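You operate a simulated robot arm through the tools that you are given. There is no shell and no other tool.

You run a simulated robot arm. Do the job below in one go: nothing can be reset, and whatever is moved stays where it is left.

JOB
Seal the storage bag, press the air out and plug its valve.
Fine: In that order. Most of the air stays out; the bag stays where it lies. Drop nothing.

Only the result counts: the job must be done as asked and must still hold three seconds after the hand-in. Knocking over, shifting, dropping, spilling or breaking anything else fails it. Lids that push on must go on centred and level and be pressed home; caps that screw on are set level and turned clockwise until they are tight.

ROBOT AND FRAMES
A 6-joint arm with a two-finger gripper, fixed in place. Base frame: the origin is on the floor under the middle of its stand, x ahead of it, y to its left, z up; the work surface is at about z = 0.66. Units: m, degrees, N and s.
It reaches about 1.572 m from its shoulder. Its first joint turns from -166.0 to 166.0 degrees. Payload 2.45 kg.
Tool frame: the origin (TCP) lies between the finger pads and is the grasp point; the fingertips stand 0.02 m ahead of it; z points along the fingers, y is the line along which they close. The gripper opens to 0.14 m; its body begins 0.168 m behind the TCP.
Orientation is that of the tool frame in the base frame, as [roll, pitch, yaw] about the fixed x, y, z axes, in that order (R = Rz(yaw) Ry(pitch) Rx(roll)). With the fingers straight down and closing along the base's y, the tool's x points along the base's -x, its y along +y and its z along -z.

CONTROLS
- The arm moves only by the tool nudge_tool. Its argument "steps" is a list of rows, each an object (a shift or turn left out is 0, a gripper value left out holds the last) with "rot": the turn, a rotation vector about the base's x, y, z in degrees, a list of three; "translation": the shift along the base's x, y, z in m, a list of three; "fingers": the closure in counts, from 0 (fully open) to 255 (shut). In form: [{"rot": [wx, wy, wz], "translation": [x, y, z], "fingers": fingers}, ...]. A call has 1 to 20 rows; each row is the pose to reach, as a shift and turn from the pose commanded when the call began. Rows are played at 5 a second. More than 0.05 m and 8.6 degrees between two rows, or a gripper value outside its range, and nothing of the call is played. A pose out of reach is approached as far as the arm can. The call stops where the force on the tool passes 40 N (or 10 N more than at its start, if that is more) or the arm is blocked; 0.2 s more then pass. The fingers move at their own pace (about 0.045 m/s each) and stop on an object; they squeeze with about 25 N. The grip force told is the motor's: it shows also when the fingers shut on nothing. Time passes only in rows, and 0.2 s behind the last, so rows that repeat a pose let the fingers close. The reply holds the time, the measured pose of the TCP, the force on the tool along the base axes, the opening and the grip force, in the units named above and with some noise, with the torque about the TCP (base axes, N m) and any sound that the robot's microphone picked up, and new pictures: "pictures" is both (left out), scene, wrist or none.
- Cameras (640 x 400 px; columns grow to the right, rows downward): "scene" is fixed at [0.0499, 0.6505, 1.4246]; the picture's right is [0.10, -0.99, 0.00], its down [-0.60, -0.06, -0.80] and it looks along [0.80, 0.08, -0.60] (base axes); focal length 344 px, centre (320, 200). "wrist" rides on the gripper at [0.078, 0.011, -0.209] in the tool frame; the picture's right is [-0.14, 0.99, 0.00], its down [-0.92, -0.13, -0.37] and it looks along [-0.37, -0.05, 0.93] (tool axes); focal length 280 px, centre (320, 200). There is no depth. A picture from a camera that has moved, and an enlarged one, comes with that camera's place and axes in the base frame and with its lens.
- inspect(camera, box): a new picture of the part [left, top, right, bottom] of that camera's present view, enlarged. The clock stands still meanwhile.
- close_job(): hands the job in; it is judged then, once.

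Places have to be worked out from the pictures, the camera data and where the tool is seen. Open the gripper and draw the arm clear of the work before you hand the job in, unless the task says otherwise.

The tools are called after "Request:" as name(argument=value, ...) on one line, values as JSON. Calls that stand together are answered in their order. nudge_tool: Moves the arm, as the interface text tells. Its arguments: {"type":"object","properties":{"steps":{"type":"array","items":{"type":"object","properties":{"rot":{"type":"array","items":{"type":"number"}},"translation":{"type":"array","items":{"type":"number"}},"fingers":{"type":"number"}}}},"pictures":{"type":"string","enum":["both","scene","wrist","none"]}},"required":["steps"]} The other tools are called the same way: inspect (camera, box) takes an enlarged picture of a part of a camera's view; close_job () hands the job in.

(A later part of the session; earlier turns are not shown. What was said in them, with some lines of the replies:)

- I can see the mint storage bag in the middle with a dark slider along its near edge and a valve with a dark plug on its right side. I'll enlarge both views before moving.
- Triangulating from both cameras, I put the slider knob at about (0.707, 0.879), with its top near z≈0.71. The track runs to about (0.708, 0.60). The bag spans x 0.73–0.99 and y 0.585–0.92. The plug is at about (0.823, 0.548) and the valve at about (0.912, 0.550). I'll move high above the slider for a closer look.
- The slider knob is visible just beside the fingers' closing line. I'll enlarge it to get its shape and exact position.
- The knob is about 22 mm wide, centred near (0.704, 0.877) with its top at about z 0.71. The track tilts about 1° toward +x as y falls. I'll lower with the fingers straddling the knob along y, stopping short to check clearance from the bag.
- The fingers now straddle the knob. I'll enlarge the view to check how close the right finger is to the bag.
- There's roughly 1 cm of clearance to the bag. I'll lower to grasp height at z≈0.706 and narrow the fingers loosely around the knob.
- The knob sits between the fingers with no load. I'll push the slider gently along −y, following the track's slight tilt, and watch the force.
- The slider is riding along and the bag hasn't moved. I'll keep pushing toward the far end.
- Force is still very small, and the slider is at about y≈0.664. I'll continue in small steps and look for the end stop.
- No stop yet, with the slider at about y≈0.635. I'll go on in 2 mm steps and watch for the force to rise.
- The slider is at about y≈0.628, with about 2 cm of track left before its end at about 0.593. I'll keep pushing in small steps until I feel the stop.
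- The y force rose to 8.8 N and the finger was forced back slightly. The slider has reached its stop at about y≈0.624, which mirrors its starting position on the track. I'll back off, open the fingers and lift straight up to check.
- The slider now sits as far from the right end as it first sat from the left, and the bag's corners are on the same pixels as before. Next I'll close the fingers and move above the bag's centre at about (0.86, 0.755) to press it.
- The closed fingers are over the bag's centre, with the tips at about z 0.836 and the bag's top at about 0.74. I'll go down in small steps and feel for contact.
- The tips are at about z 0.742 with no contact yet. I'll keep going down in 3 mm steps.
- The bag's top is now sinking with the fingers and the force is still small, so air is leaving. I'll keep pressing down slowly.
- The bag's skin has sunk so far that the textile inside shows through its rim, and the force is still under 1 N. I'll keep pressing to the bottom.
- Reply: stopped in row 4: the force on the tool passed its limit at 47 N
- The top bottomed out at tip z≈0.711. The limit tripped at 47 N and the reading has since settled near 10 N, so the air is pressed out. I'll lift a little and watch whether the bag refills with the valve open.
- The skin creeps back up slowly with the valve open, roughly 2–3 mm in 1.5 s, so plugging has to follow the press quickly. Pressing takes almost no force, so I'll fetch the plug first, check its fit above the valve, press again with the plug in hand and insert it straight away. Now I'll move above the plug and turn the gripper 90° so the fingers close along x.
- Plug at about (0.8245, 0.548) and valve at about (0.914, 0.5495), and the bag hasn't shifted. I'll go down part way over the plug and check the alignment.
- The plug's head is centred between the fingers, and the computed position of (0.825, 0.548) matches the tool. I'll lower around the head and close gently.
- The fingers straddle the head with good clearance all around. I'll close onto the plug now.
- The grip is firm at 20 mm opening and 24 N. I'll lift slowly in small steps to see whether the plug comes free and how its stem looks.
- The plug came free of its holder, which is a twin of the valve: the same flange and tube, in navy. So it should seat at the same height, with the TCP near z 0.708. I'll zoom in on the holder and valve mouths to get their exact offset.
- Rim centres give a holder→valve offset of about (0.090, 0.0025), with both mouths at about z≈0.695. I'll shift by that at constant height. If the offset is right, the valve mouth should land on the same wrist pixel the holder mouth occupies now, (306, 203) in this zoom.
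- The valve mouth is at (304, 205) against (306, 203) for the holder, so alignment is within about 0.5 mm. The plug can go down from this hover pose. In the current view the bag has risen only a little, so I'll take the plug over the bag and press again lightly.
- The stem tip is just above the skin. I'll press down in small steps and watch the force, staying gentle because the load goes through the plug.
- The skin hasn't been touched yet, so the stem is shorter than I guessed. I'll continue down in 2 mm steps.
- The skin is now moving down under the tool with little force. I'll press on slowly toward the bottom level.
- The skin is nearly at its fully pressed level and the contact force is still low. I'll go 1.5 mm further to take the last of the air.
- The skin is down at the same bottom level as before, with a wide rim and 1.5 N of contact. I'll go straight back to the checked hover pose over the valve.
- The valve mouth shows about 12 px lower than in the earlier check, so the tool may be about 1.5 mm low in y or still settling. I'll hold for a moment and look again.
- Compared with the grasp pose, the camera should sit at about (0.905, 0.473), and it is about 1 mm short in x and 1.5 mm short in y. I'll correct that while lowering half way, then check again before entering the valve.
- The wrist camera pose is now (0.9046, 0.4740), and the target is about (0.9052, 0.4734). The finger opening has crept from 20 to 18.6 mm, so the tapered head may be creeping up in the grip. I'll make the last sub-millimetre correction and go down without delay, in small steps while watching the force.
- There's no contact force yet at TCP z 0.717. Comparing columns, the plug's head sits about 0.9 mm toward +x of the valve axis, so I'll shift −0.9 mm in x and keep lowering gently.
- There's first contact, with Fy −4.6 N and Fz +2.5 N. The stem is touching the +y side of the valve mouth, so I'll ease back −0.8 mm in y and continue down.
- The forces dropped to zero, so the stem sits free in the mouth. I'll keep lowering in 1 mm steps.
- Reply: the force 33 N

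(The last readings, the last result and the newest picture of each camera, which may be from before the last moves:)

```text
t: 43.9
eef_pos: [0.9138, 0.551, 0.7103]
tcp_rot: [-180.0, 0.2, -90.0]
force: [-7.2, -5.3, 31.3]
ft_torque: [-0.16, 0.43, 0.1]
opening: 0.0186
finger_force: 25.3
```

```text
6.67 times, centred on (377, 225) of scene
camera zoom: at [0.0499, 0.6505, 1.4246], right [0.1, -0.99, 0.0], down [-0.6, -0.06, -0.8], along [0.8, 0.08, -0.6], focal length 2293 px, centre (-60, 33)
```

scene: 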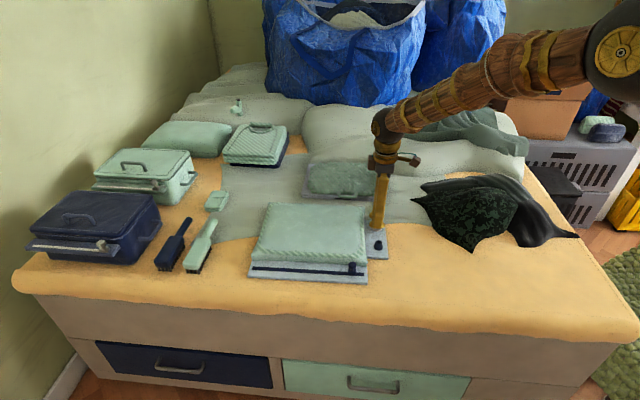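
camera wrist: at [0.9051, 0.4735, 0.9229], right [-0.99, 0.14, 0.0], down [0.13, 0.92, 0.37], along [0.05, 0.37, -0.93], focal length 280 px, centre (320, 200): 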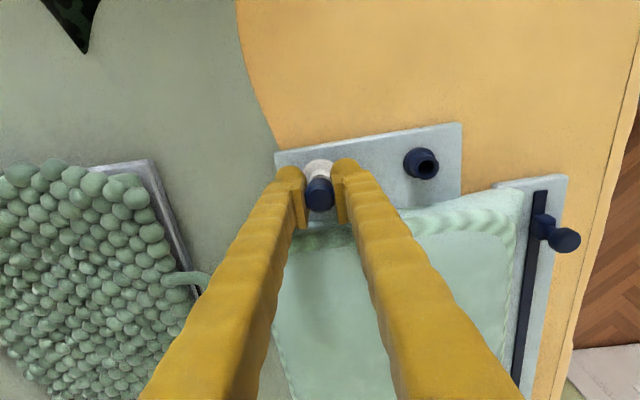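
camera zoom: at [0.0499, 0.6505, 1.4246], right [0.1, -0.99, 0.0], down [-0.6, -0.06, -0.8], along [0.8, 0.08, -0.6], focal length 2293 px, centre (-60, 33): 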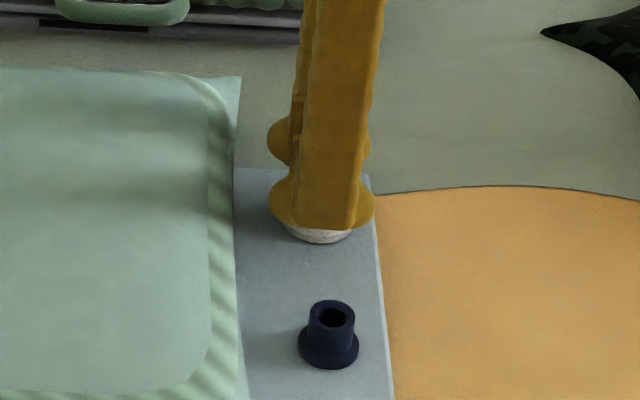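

Force reached 31 N, and the torque puts the contact about 9 mm toward −x. That means a fingertip is resting on the valve's tube wall while the stem is in the bore, so the plug has to be pushed home from above. I'll back up 2 mm to unload and then ease the fingers open slightly so the plug stays caged.

Request:
nudge_tool(steps=[{"translation": [0, 0, 0.0015]}, {"translation": [0, 0, 0.002]}, {"translation": [0, 0, 0.002], "fingers": 212}, {"translation": [0, 0, 0.002], "fingers": 205}, {"translation": [0, 0, 0.002], "fingers": 205}])

Request:
inspect(camera="wrist", box=[290, 140, 354, 200])

Request:
inspect(camera="scene", box=[345, 195, 409, 255])

```text
t: 45.1
eef_pos: [0.9144, 0.5503, 0.7105]
tcp_rot: [179.8, 0.1, -90.0]
force: [0.2, 0.1, 0.2]
ft_torque: [0.0, 0.02, -0.02]
opening: 0.0276
finger_force: 0.0
heard: snap
camera wrist: at [0.9045, 0.4725, 0.9198], right [-0.99, 0.14, 0.0], down [0.13, 0.92, 0.37], along [0.05, 0.37, -0.93], focal length 280 px, centre (320, 200)
```

scene: 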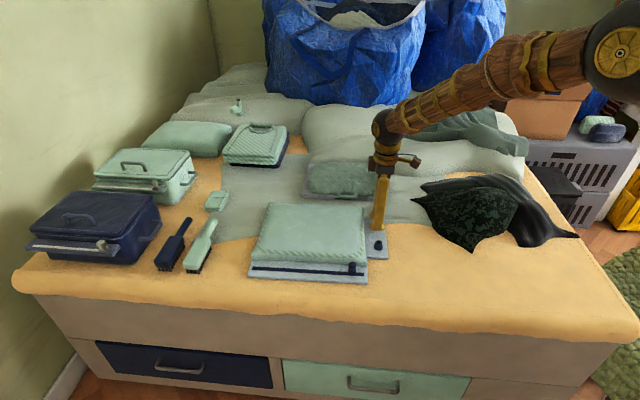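
wrist: 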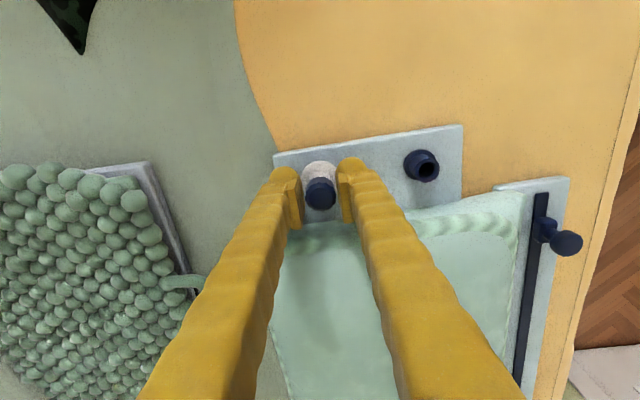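

```text
6.67 times, centred on (322, 170) of wrist
camera zoom: at [0.9045, 0.4725, 0.9198], right [-0.99, 0.14, 0.0], down [0.13, 0.92, 0.37], along [0.05, 0.37, -0.93], focal length 1869 px, centre (307, 400)
```

zoom: 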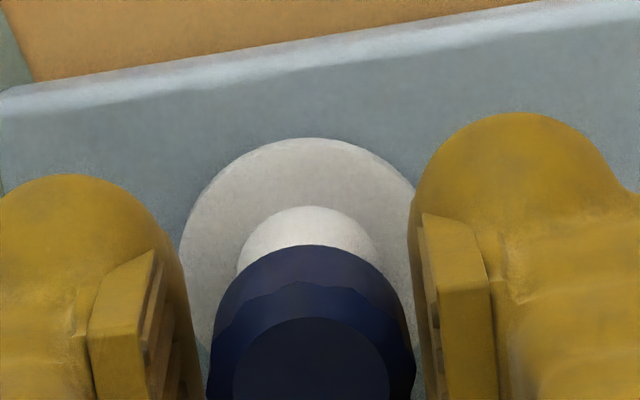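

```text
6.67 times, centred on (377, 225) of scene
camera zoom: at [0.0499, 0.6505, 1.4246], right [0.1, -0.99, 0.0], down [-0.6, -0.06, -0.8], along [0.8, 0.08, -0.6], focal length 2293 px, centre (-60, 33)
```

zoom: 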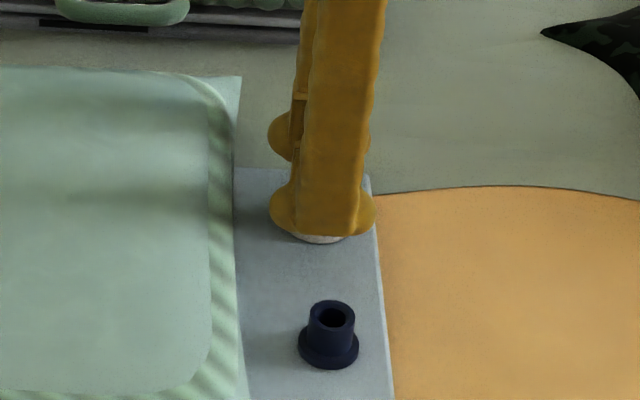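

I heard a snap, and the gap between head and valve has closed, so the plug dropped home. I'll open the fingers more, lift clear and inspect.

Request:
nudge_tool(steps=[{"translation": [0, 0, 0.0], "fingers": 170}, {"translation": [0, 0, 0.0], "fingers": 164}, {"translation": [0, 0, 0.015]}, {"translation": [0, 0, 0.04]}, {"translation": [0, 0, 0.08]}, {"translation": [0, -0.03, 0.1]}, {"translation": [0, -0.06, 0.1]}, {"translation": [0, -0.06, 0.1]}])

Request:
inspect(camera="wrist", box=[270, 130, 400, 252])

Request:
inspect(camera="scene", box=[345, 195, 409, 255])

Request:
inspect(camera="scene", box=[230, 180, 410, 292])

```text
t: 46.9
eef_pos: [0.9157, 0.4914, 0.811]
tcp_rot: [179.9, 0.2, -90.0]
force: [0.2, 0.2, 0.1]
ft_torque: [-0.01, -0.01, -0.01]
opening: 0.0501
finger_force: 0.1
camera wrist: at [0.9051, 0.413, 1.0207], right [-0.99, 0.14, 0.0], down [0.13, 0.92, 0.37], along [0.05, 0.37, -0.93], focal length 280 px, centre (320, 200)
```

scene: 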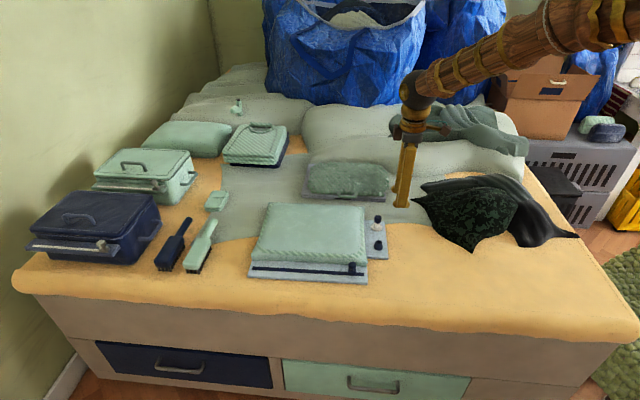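
wrist: 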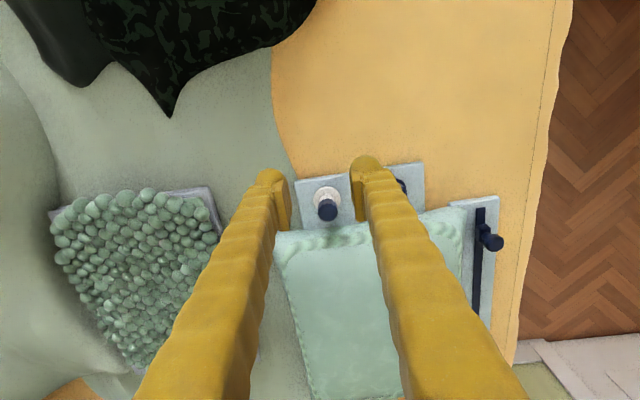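

```text
3.28 times, centred on (335, 191) of wrist
camera zoom: at [0.9051, 0.413, 1.0207], right [-0.99, 0.14, 0.0], down [0.13, 0.92, 0.37], along [0.05, 0.37, -0.93], focal length 919 px, centre (271, 230)
```

zoom: 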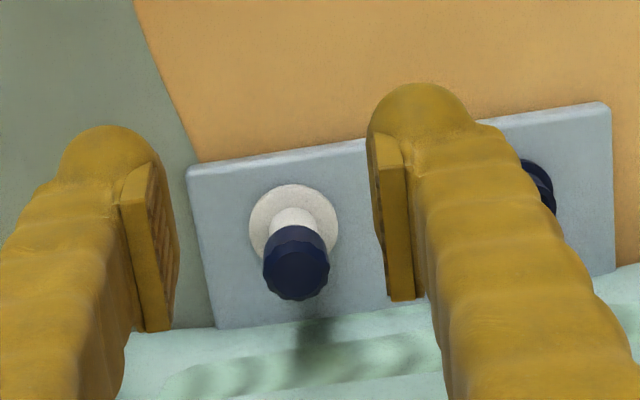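

```text
6.67 times, centred on (377, 225) of scene
camera zoom: at [0.0499, 0.6505, 1.4246], right [0.1, -0.99, 0.0], down [-0.6, -0.06, -0.8], along [0.8, 0.08, -0.6], focal length 2293 px, centre (-60, 33)
```

zoom: 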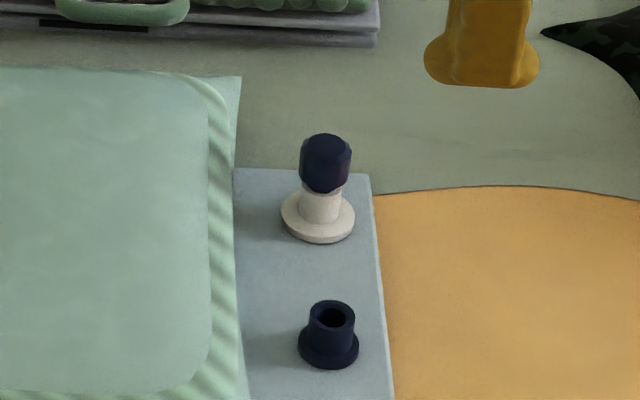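

```text
3.56 times, centred on (320, 236) of scene
camera zoom: at [0.0499, 0.6505, 1.4246], right [0.1, -0.99, 0.0], down [-0.6, -0.06, -0.8], along [0.8, 0.08, -0.6], focal length 1223 px, centre (320, 72)
```

zoom: 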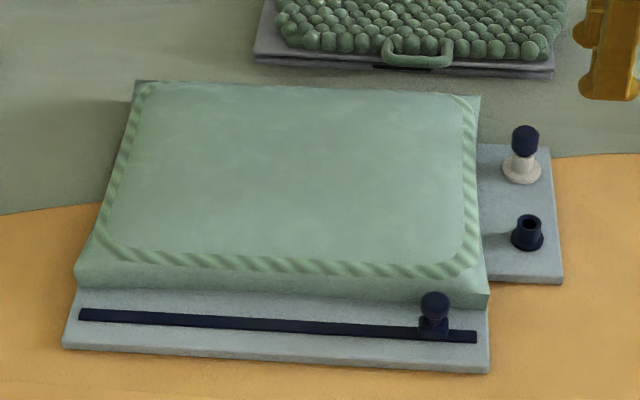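

The plug stands upright on the valve, and the bag is still flat with its rim showing. I'll look closer at whether the head is fully down on the valve.

Request:
inspect(camera="scene", box=[365, 210, 389, 234])

Request:
inspect(camera="wrist", box=[300, 170, 352, 230])

```text
16.00 times, centred on (377, 222) of scene
camera zoom: at [0.0499, 0.6505, 1.4246], right [0.1, -0.99, 0.0], down [-0.6, -0.06, -0.8], along [0.8, 0.08, -0.6], focal length 5504 px, centre (-592, -152)
```

zoom: 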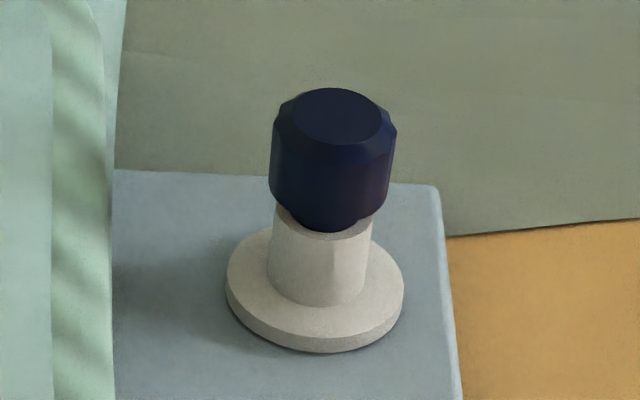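

```text
6.67 times, centred on (326, 200) of wrist
camera zoom: at [0.9051, 0.413, 1.0207], right [-0.99, 0.14, 0.0], down [0.13, 0.92, 0.37], along [0.05, 0.37, -0.93], focal length 1869 px, centre (280, 200)
```

zoom: 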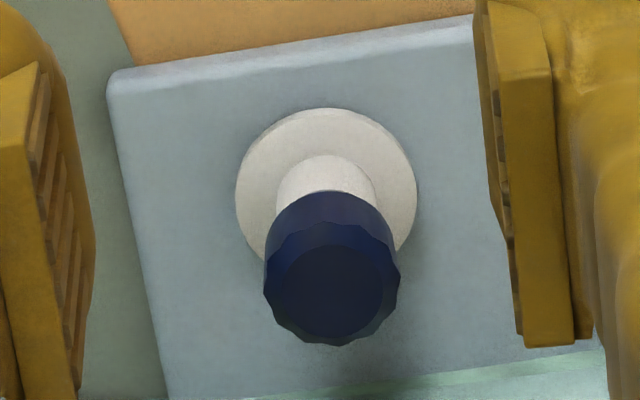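

The plug is upright and looks within about 1 mm of the rim. To be sure it's home I'll close the fingers, centre them over its head at about (0.915, 0.5505) and press down lightly.

Request:
nudge_tool(steps=[{"translation": [0, 0, 0], "fingers": 255}, {"translation": [0, 0, 0], "fingers": 255}, {"translation": [0, 0.02, 0], "fingers": 255}, {"translation": [-0.001, 0.045, 0]}, {"translation": [-0.001, 0.0592, -0.005]}, {"translation": [-0.001, 0.0592, -0.03]}, {"translation": [-0.001, 0.0592, -0.05]}, {"translation": [-0.001, 0.0592, -0.058]}, {"translation": [-0.001, 0.0592, -0.058]}])

Request:
inspect(camera="scene", box=[355, 200, 403, 240])

Request:
inspect(camera="wrist", box=[280, 140, 360, 210])

```text
t: 48.9
eef_pos: [0.9123, 0.5488, 0.7517]
tcp_rot: [179.8, 0.2, -89.9]
force: [-1.3, -0.2, 0.5]
ft_torque: [0.0, 0.01, 0.03]
opening: 0.0003
finger_force: 25.2
camera wrist: at [0.9032, 0.4712, 0.9613], right [-0.99, 0.14, 0.0], down [0.13, 0.92, 0.37], along [0.05, 0.37, -0.93], focal length 280 px, centre (320, 200)
```

scene: 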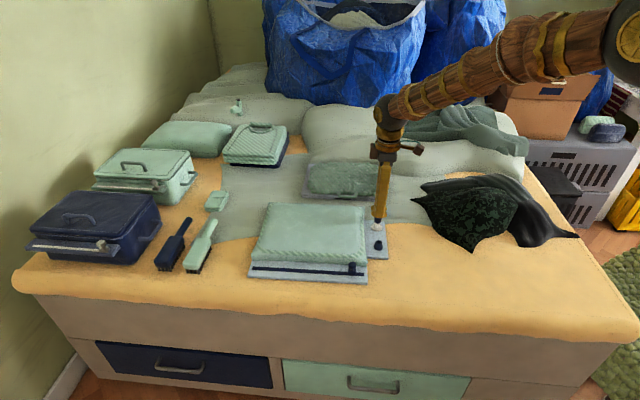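
wrist: 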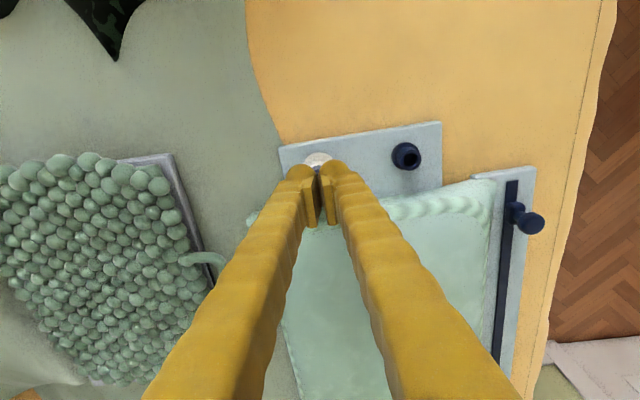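

```text
10.00 times, centred on (379, 220) of scene
camera zoom: at [0.0499, 0.6505, 1.4246], right [0.1, -0.99, 0.0], down [-0.6, -0.06, -0.8], along [0.8, 0.08, -0.6], focal length 3440 px, centre (-270, 0)
```

zoom: 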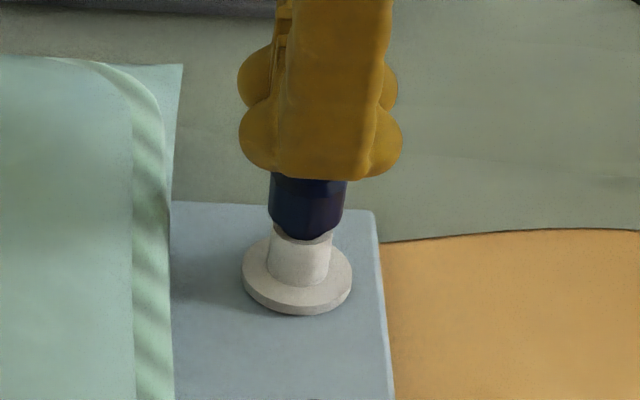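

```text
5.71 times, centred on (320, 175) of wrist
camera zoom: at [0.9032, 0.4712, 0.9613], right [-0.99, 0.14, 0.0], down [0.13, 0.92, 0.37], along [0.05, 0.37, -0.93], focal length 1602 px, centre (320, 343)
```

zoom: 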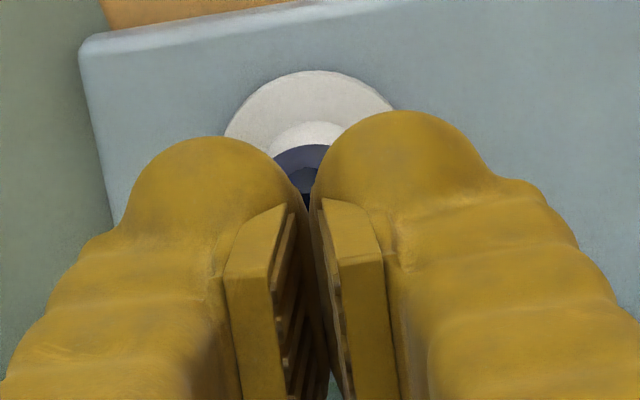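

The closed tips are centred over the head and about 1 cm above it. I'll make a small centring correction and press down in small steps.

Request:
nudge_tool(steps=[{"translation": [0.0008, 0.0012, -0.004]}, {"translation": [0.0008, 0.0012, -0.007]}, {"translation": [0.0008, 0.0012, -0.009]}, {"translation": [0.0008, 0.0012, -0.01]}], pictures="none")

```text
t: 49.9
eef_pos: [0.9138, 0.5511, 0.7431]
tcp_rot: [179.9, 0.1, -90.0]
force: [-0.5, -0.9, 0.1]
ft_torque: [0.03, 0.02, -0.01]
opening: 0.0001
finger_force: 24.8
```

No contact yet at z 0.743. I'll continue down in 1 mm steps.

Request:
nudge_tool(steps=[{"translation": [0, 0, -0.001]}, {"translation": [0, 0, -0.002]}, {"translation": [0, 0, -0.002]}], pictures="none")

Request:
inspect(camera="scene", box=[355, 200, 403, 240])

```text
t: 50.7
eef_pos: [0.9143, 0.5524, 0.7406]
tcp_rot: [179.9, 0.0, -90.1]
force: [-0.1, 0.0, -0.3]
ft_torque: [-0.01, -0.01, 0.01]
opening: 0.0
finger_force: 24.8
```

```text
10.00 times, centred on (379, 220) of scene
camera zoom: at [0.0499, 0.6505, 1.4246], right [0.1, -0.99, 0.0], down [-0.6, -0.06, -0.8], along [0.8, 0.08, -0.6], focal length 3440 px, centre (-270, 0)
```

zoom: 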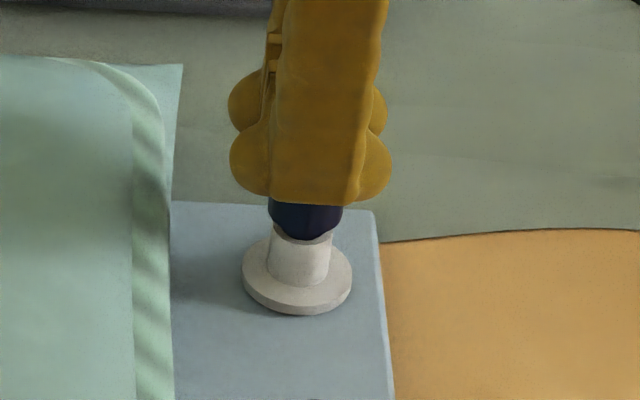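

Still no contact with the tips at about z 0.7205, so the head sits slightly lower than that. I'll continue down in small steps.

Request:
nudge_tool(steps=[{"translation": [0, -0.0008, -0.001]}, {"translation": [0, -0.0008, -0.002]}, {"translation": [0, -0.0008, -0.002]}], pictures="none")

```text
t: 51.5
eef_pos: [0.9151, 0.5511, 0.7397]
tcp_rot: [179.9, 0.1, -90.0]
force: [-3.5, -2.3, 11.1]
ft_torque: [-0.04, 0.09, -0.04]
opening: 0.006
finger_force: 25.0
```

Contact came at 11 N with the head top at about z 0.7195, which is at or below the expected seated height, so the plug is home. I'll lift straight up and away without squeezing, and check.

Request:
nudge_tool(steps=[{"translation": [0, 0, 0.004]}, {"translation": [0, 0, 0.015]}, {"translation": [0, 0, 0.05]}, {"translation": [0, -0.03, 0.09]}, {"translation": [0, -0.07, 0.11]}, {"translation": [0, -0.07, 0.11]}])

Request:
inspect(camera="scene", box=[365, 210, 389, 234])

Request:
inspect(camera="scene", box=[230, 180, 410, 292])

Request:
inspect(camera="wrist", box=[270, 130, 400, 252])

```text
t: 52.9
eef_pos: [0.9145, 0.4796, 0.8485]
tcp_rot: [179.9, 0.1, -90.0]
force: [-0.4, -0.3, 0.0]
ft_torque: [0.02, 0.07, 0.01]
opening: 0.0
finger_force: 25.1
camera wrist: at [0.9047, 0.4022, 1.0581], right [-0.99, 0.14, 0.0], down [0.13, 0.92, 0.37], along [0.05, 0.37, -0.93], focal length 280 px, centre (320, 200)
```

scene: 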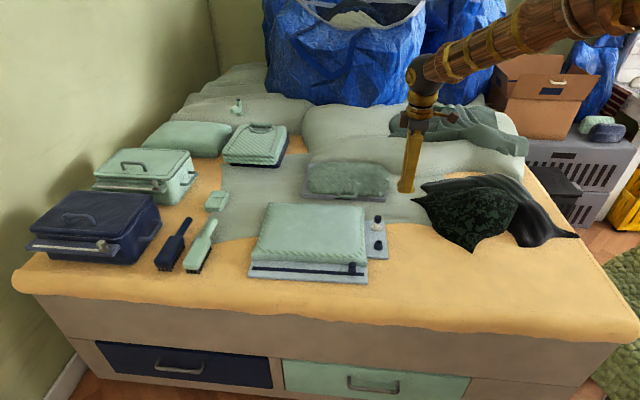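
wrist: 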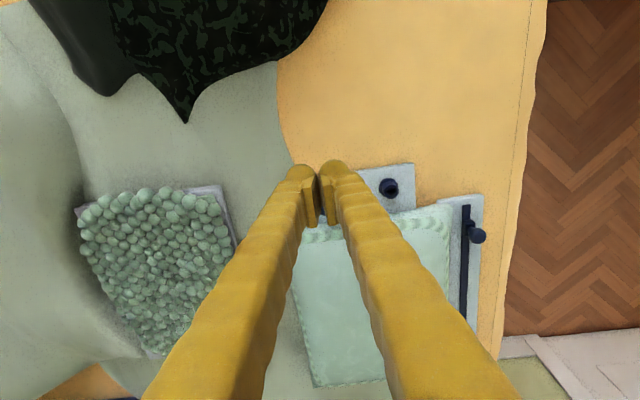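

```text
16.00 times, centred on (377, 222) of scene
camera zoom: at [0.0499, 0.6505, 1.4246], right [0.1, -0.99, 0.0], down [-0.6, -0.06, -0.8], along [0.8, 0.08, -0.6], focal length 5504 px, centre (-592, -152)
```

zoom: 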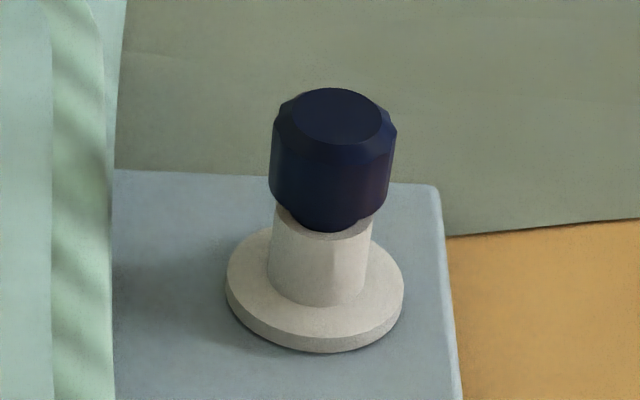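

```text
3.56 times, centred on (320, 236) of scene
camera zoom: at [0.0499, 0.6505, 1.4246], right [0.1, -0.99, 0.0], down [-0.6, -0.06, -0.8], along [0.8, 0.08, -0.6], focal length 1223 px, centre (320, 72)
```

zoom: 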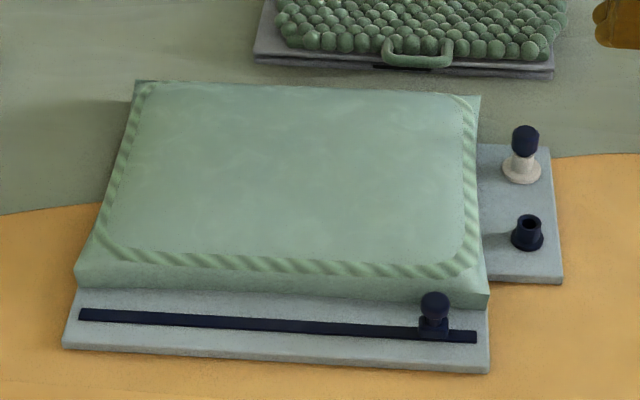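

```text
3.28 times, centred on (335, 191) of wrist
camera zoom: at [0.9047, 0.4022, 1.0581], right [-0.99, 0.14, 0.0], down [0.13, 0.92, 0.37], along [0.05, 0.37, -0.93], focal length 919 px, centre (271, 230)
```

zoom: 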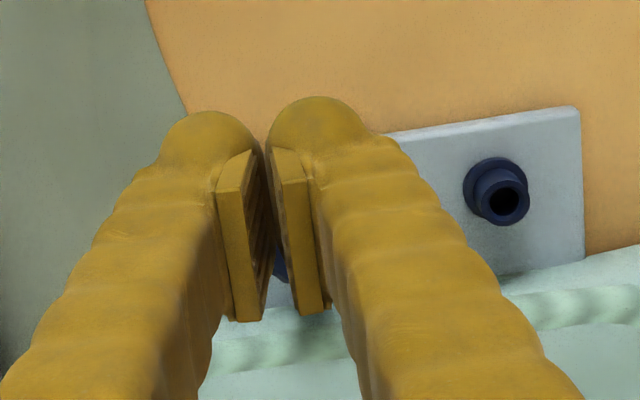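

The plug hasn't moved after the press, and the bag's skin is exactly where it was 6 s ago, so no more air is getting in. The bag and its plates are on their original pixels. I'll open the gripper, draw the arm clear and take a last look.

Request:
nudge_tool(steps=[{"translation": [0, 0, 0.04], "fingers": 255}, {"translation": [-0.02, -0.005, 0.08], "fingers": 0}, {"translation": [-0.06, -0.01, 0.1], "fingers": 0}, {"translation": [-0.105, -0.015, 0.115]}, {"translation": [-0.15, -0.02, 0.13]}, {"translation": [-0.195, -0.025, 0.14]}, {"translation": [-0.24, -0.03, 0.145]}, {"translation": [-0.285, -0.035, 0.15]}, {"translation": [-0.32, -0.04, 0.15]}, {"translation": [-0.32, -0.04, 0.15]}, {"translation": [-0.32, -0.04, 0.15]}])

Request:
inspect(camera="scene", box=[230, 180, 410, 292])

Request:
inspect(camera="scene", box=[365, 210, 389, 234])

```text
t: 55.3
eef_pos: [0.5948, 0.4421, 0.999]
tcp_rot: [179.9, 0.1, -90.0]
force: [0.0, -0.4, -0.4]
ft_torque: [0.0, 0.01, 0.02]
opening: 0.1398
finger_force: 0.0
camera wrist: at [0.5844, 0.3637, 1.2081], right [-0.99, 0.14, 0.0], down [0.13, 0.92, 0.37], along [0.05, 0.37, -0.93], focal length 280 px, centre (320, 200)
```

scene: 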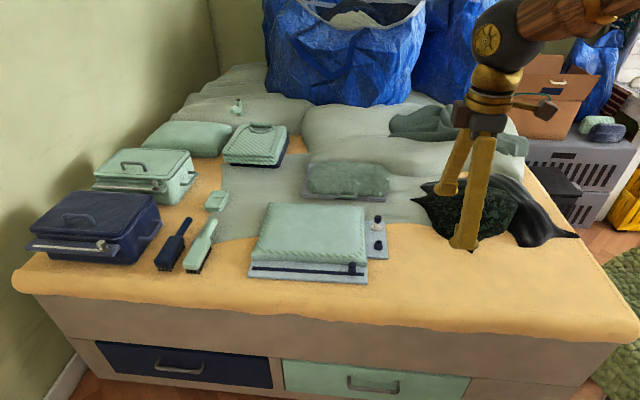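
wrist: 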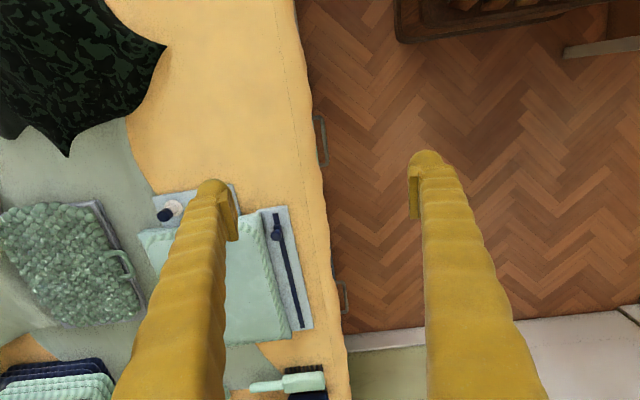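

```text
3.56 times, centred on (320, 236) of scene
camera zoom: at [0.0499, 0.6505, 1.4246], right [0.1, -0.99, 0.0], down [-0.6, -0.06, -0.8], along [0.8, 0.08, -0.6], focal length 1223 px, centre (320, 72)
```

zoom: 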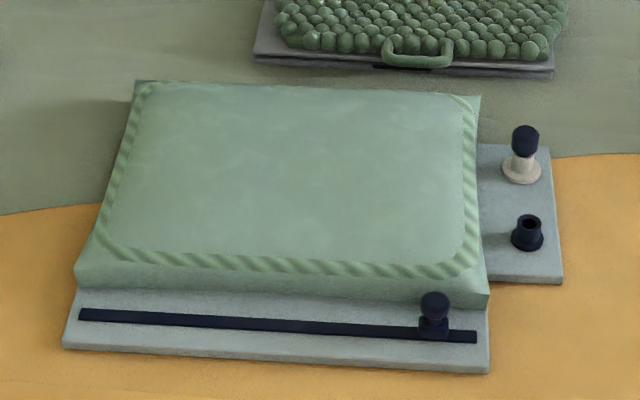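

```text
16.00 times, centred on (377, 222) of scene
camera zoom: at [0.0499, 0.6505, 1.4246], right [0.1, -0.99, 0.0], down [-0.6, -0.06, -0.8], along [0.8, 0.08, -0.6], focal length 5504 px, centre (-592, -152)
```

zoom: 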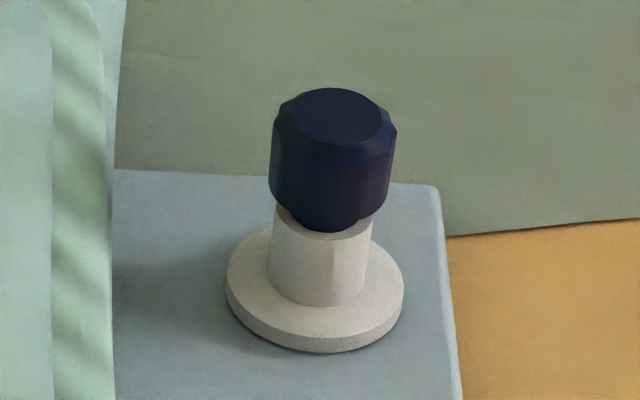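

The slider is at its closed end, the bag is flat and not refilling, and the plug is upright and seated in the valve. Nothing else has moved, and the gripper is open and clear, so I'm handing in.

Request:
close_job()

```text
The job is handed in.
```

The storage bag is sealed, most of the air is pressed out and the valve is plugged, in that order. I've handed the job in; no verdict has come back yet.

- **Seal:** I pushed the slider along its track to the end stop. It now sits as far from the right end as it started from the left.
- **Air:** I pressed the bag flat, but it refilled slowly while the valve was open. I then fetched the plug and pressed the bag flat again with the plug in hand. By my estimate, a little over 10% of the height came back before the plug went in. The bag showed no further rise in the 8 seconds I watched it after that.
- **Plug:** It went in with an audible snap and stands upright. I pressed it from above at about 11 N and it did not move.
- **Surroundings:** In the pictures the bag, its plates and everything else are where they started. Nothing was dropped, and the gripper is open and clear of the work.

The force limit tripped once, at 47 N, when the first press bottomed out. I saw no sign that it shifted or damaged anything.
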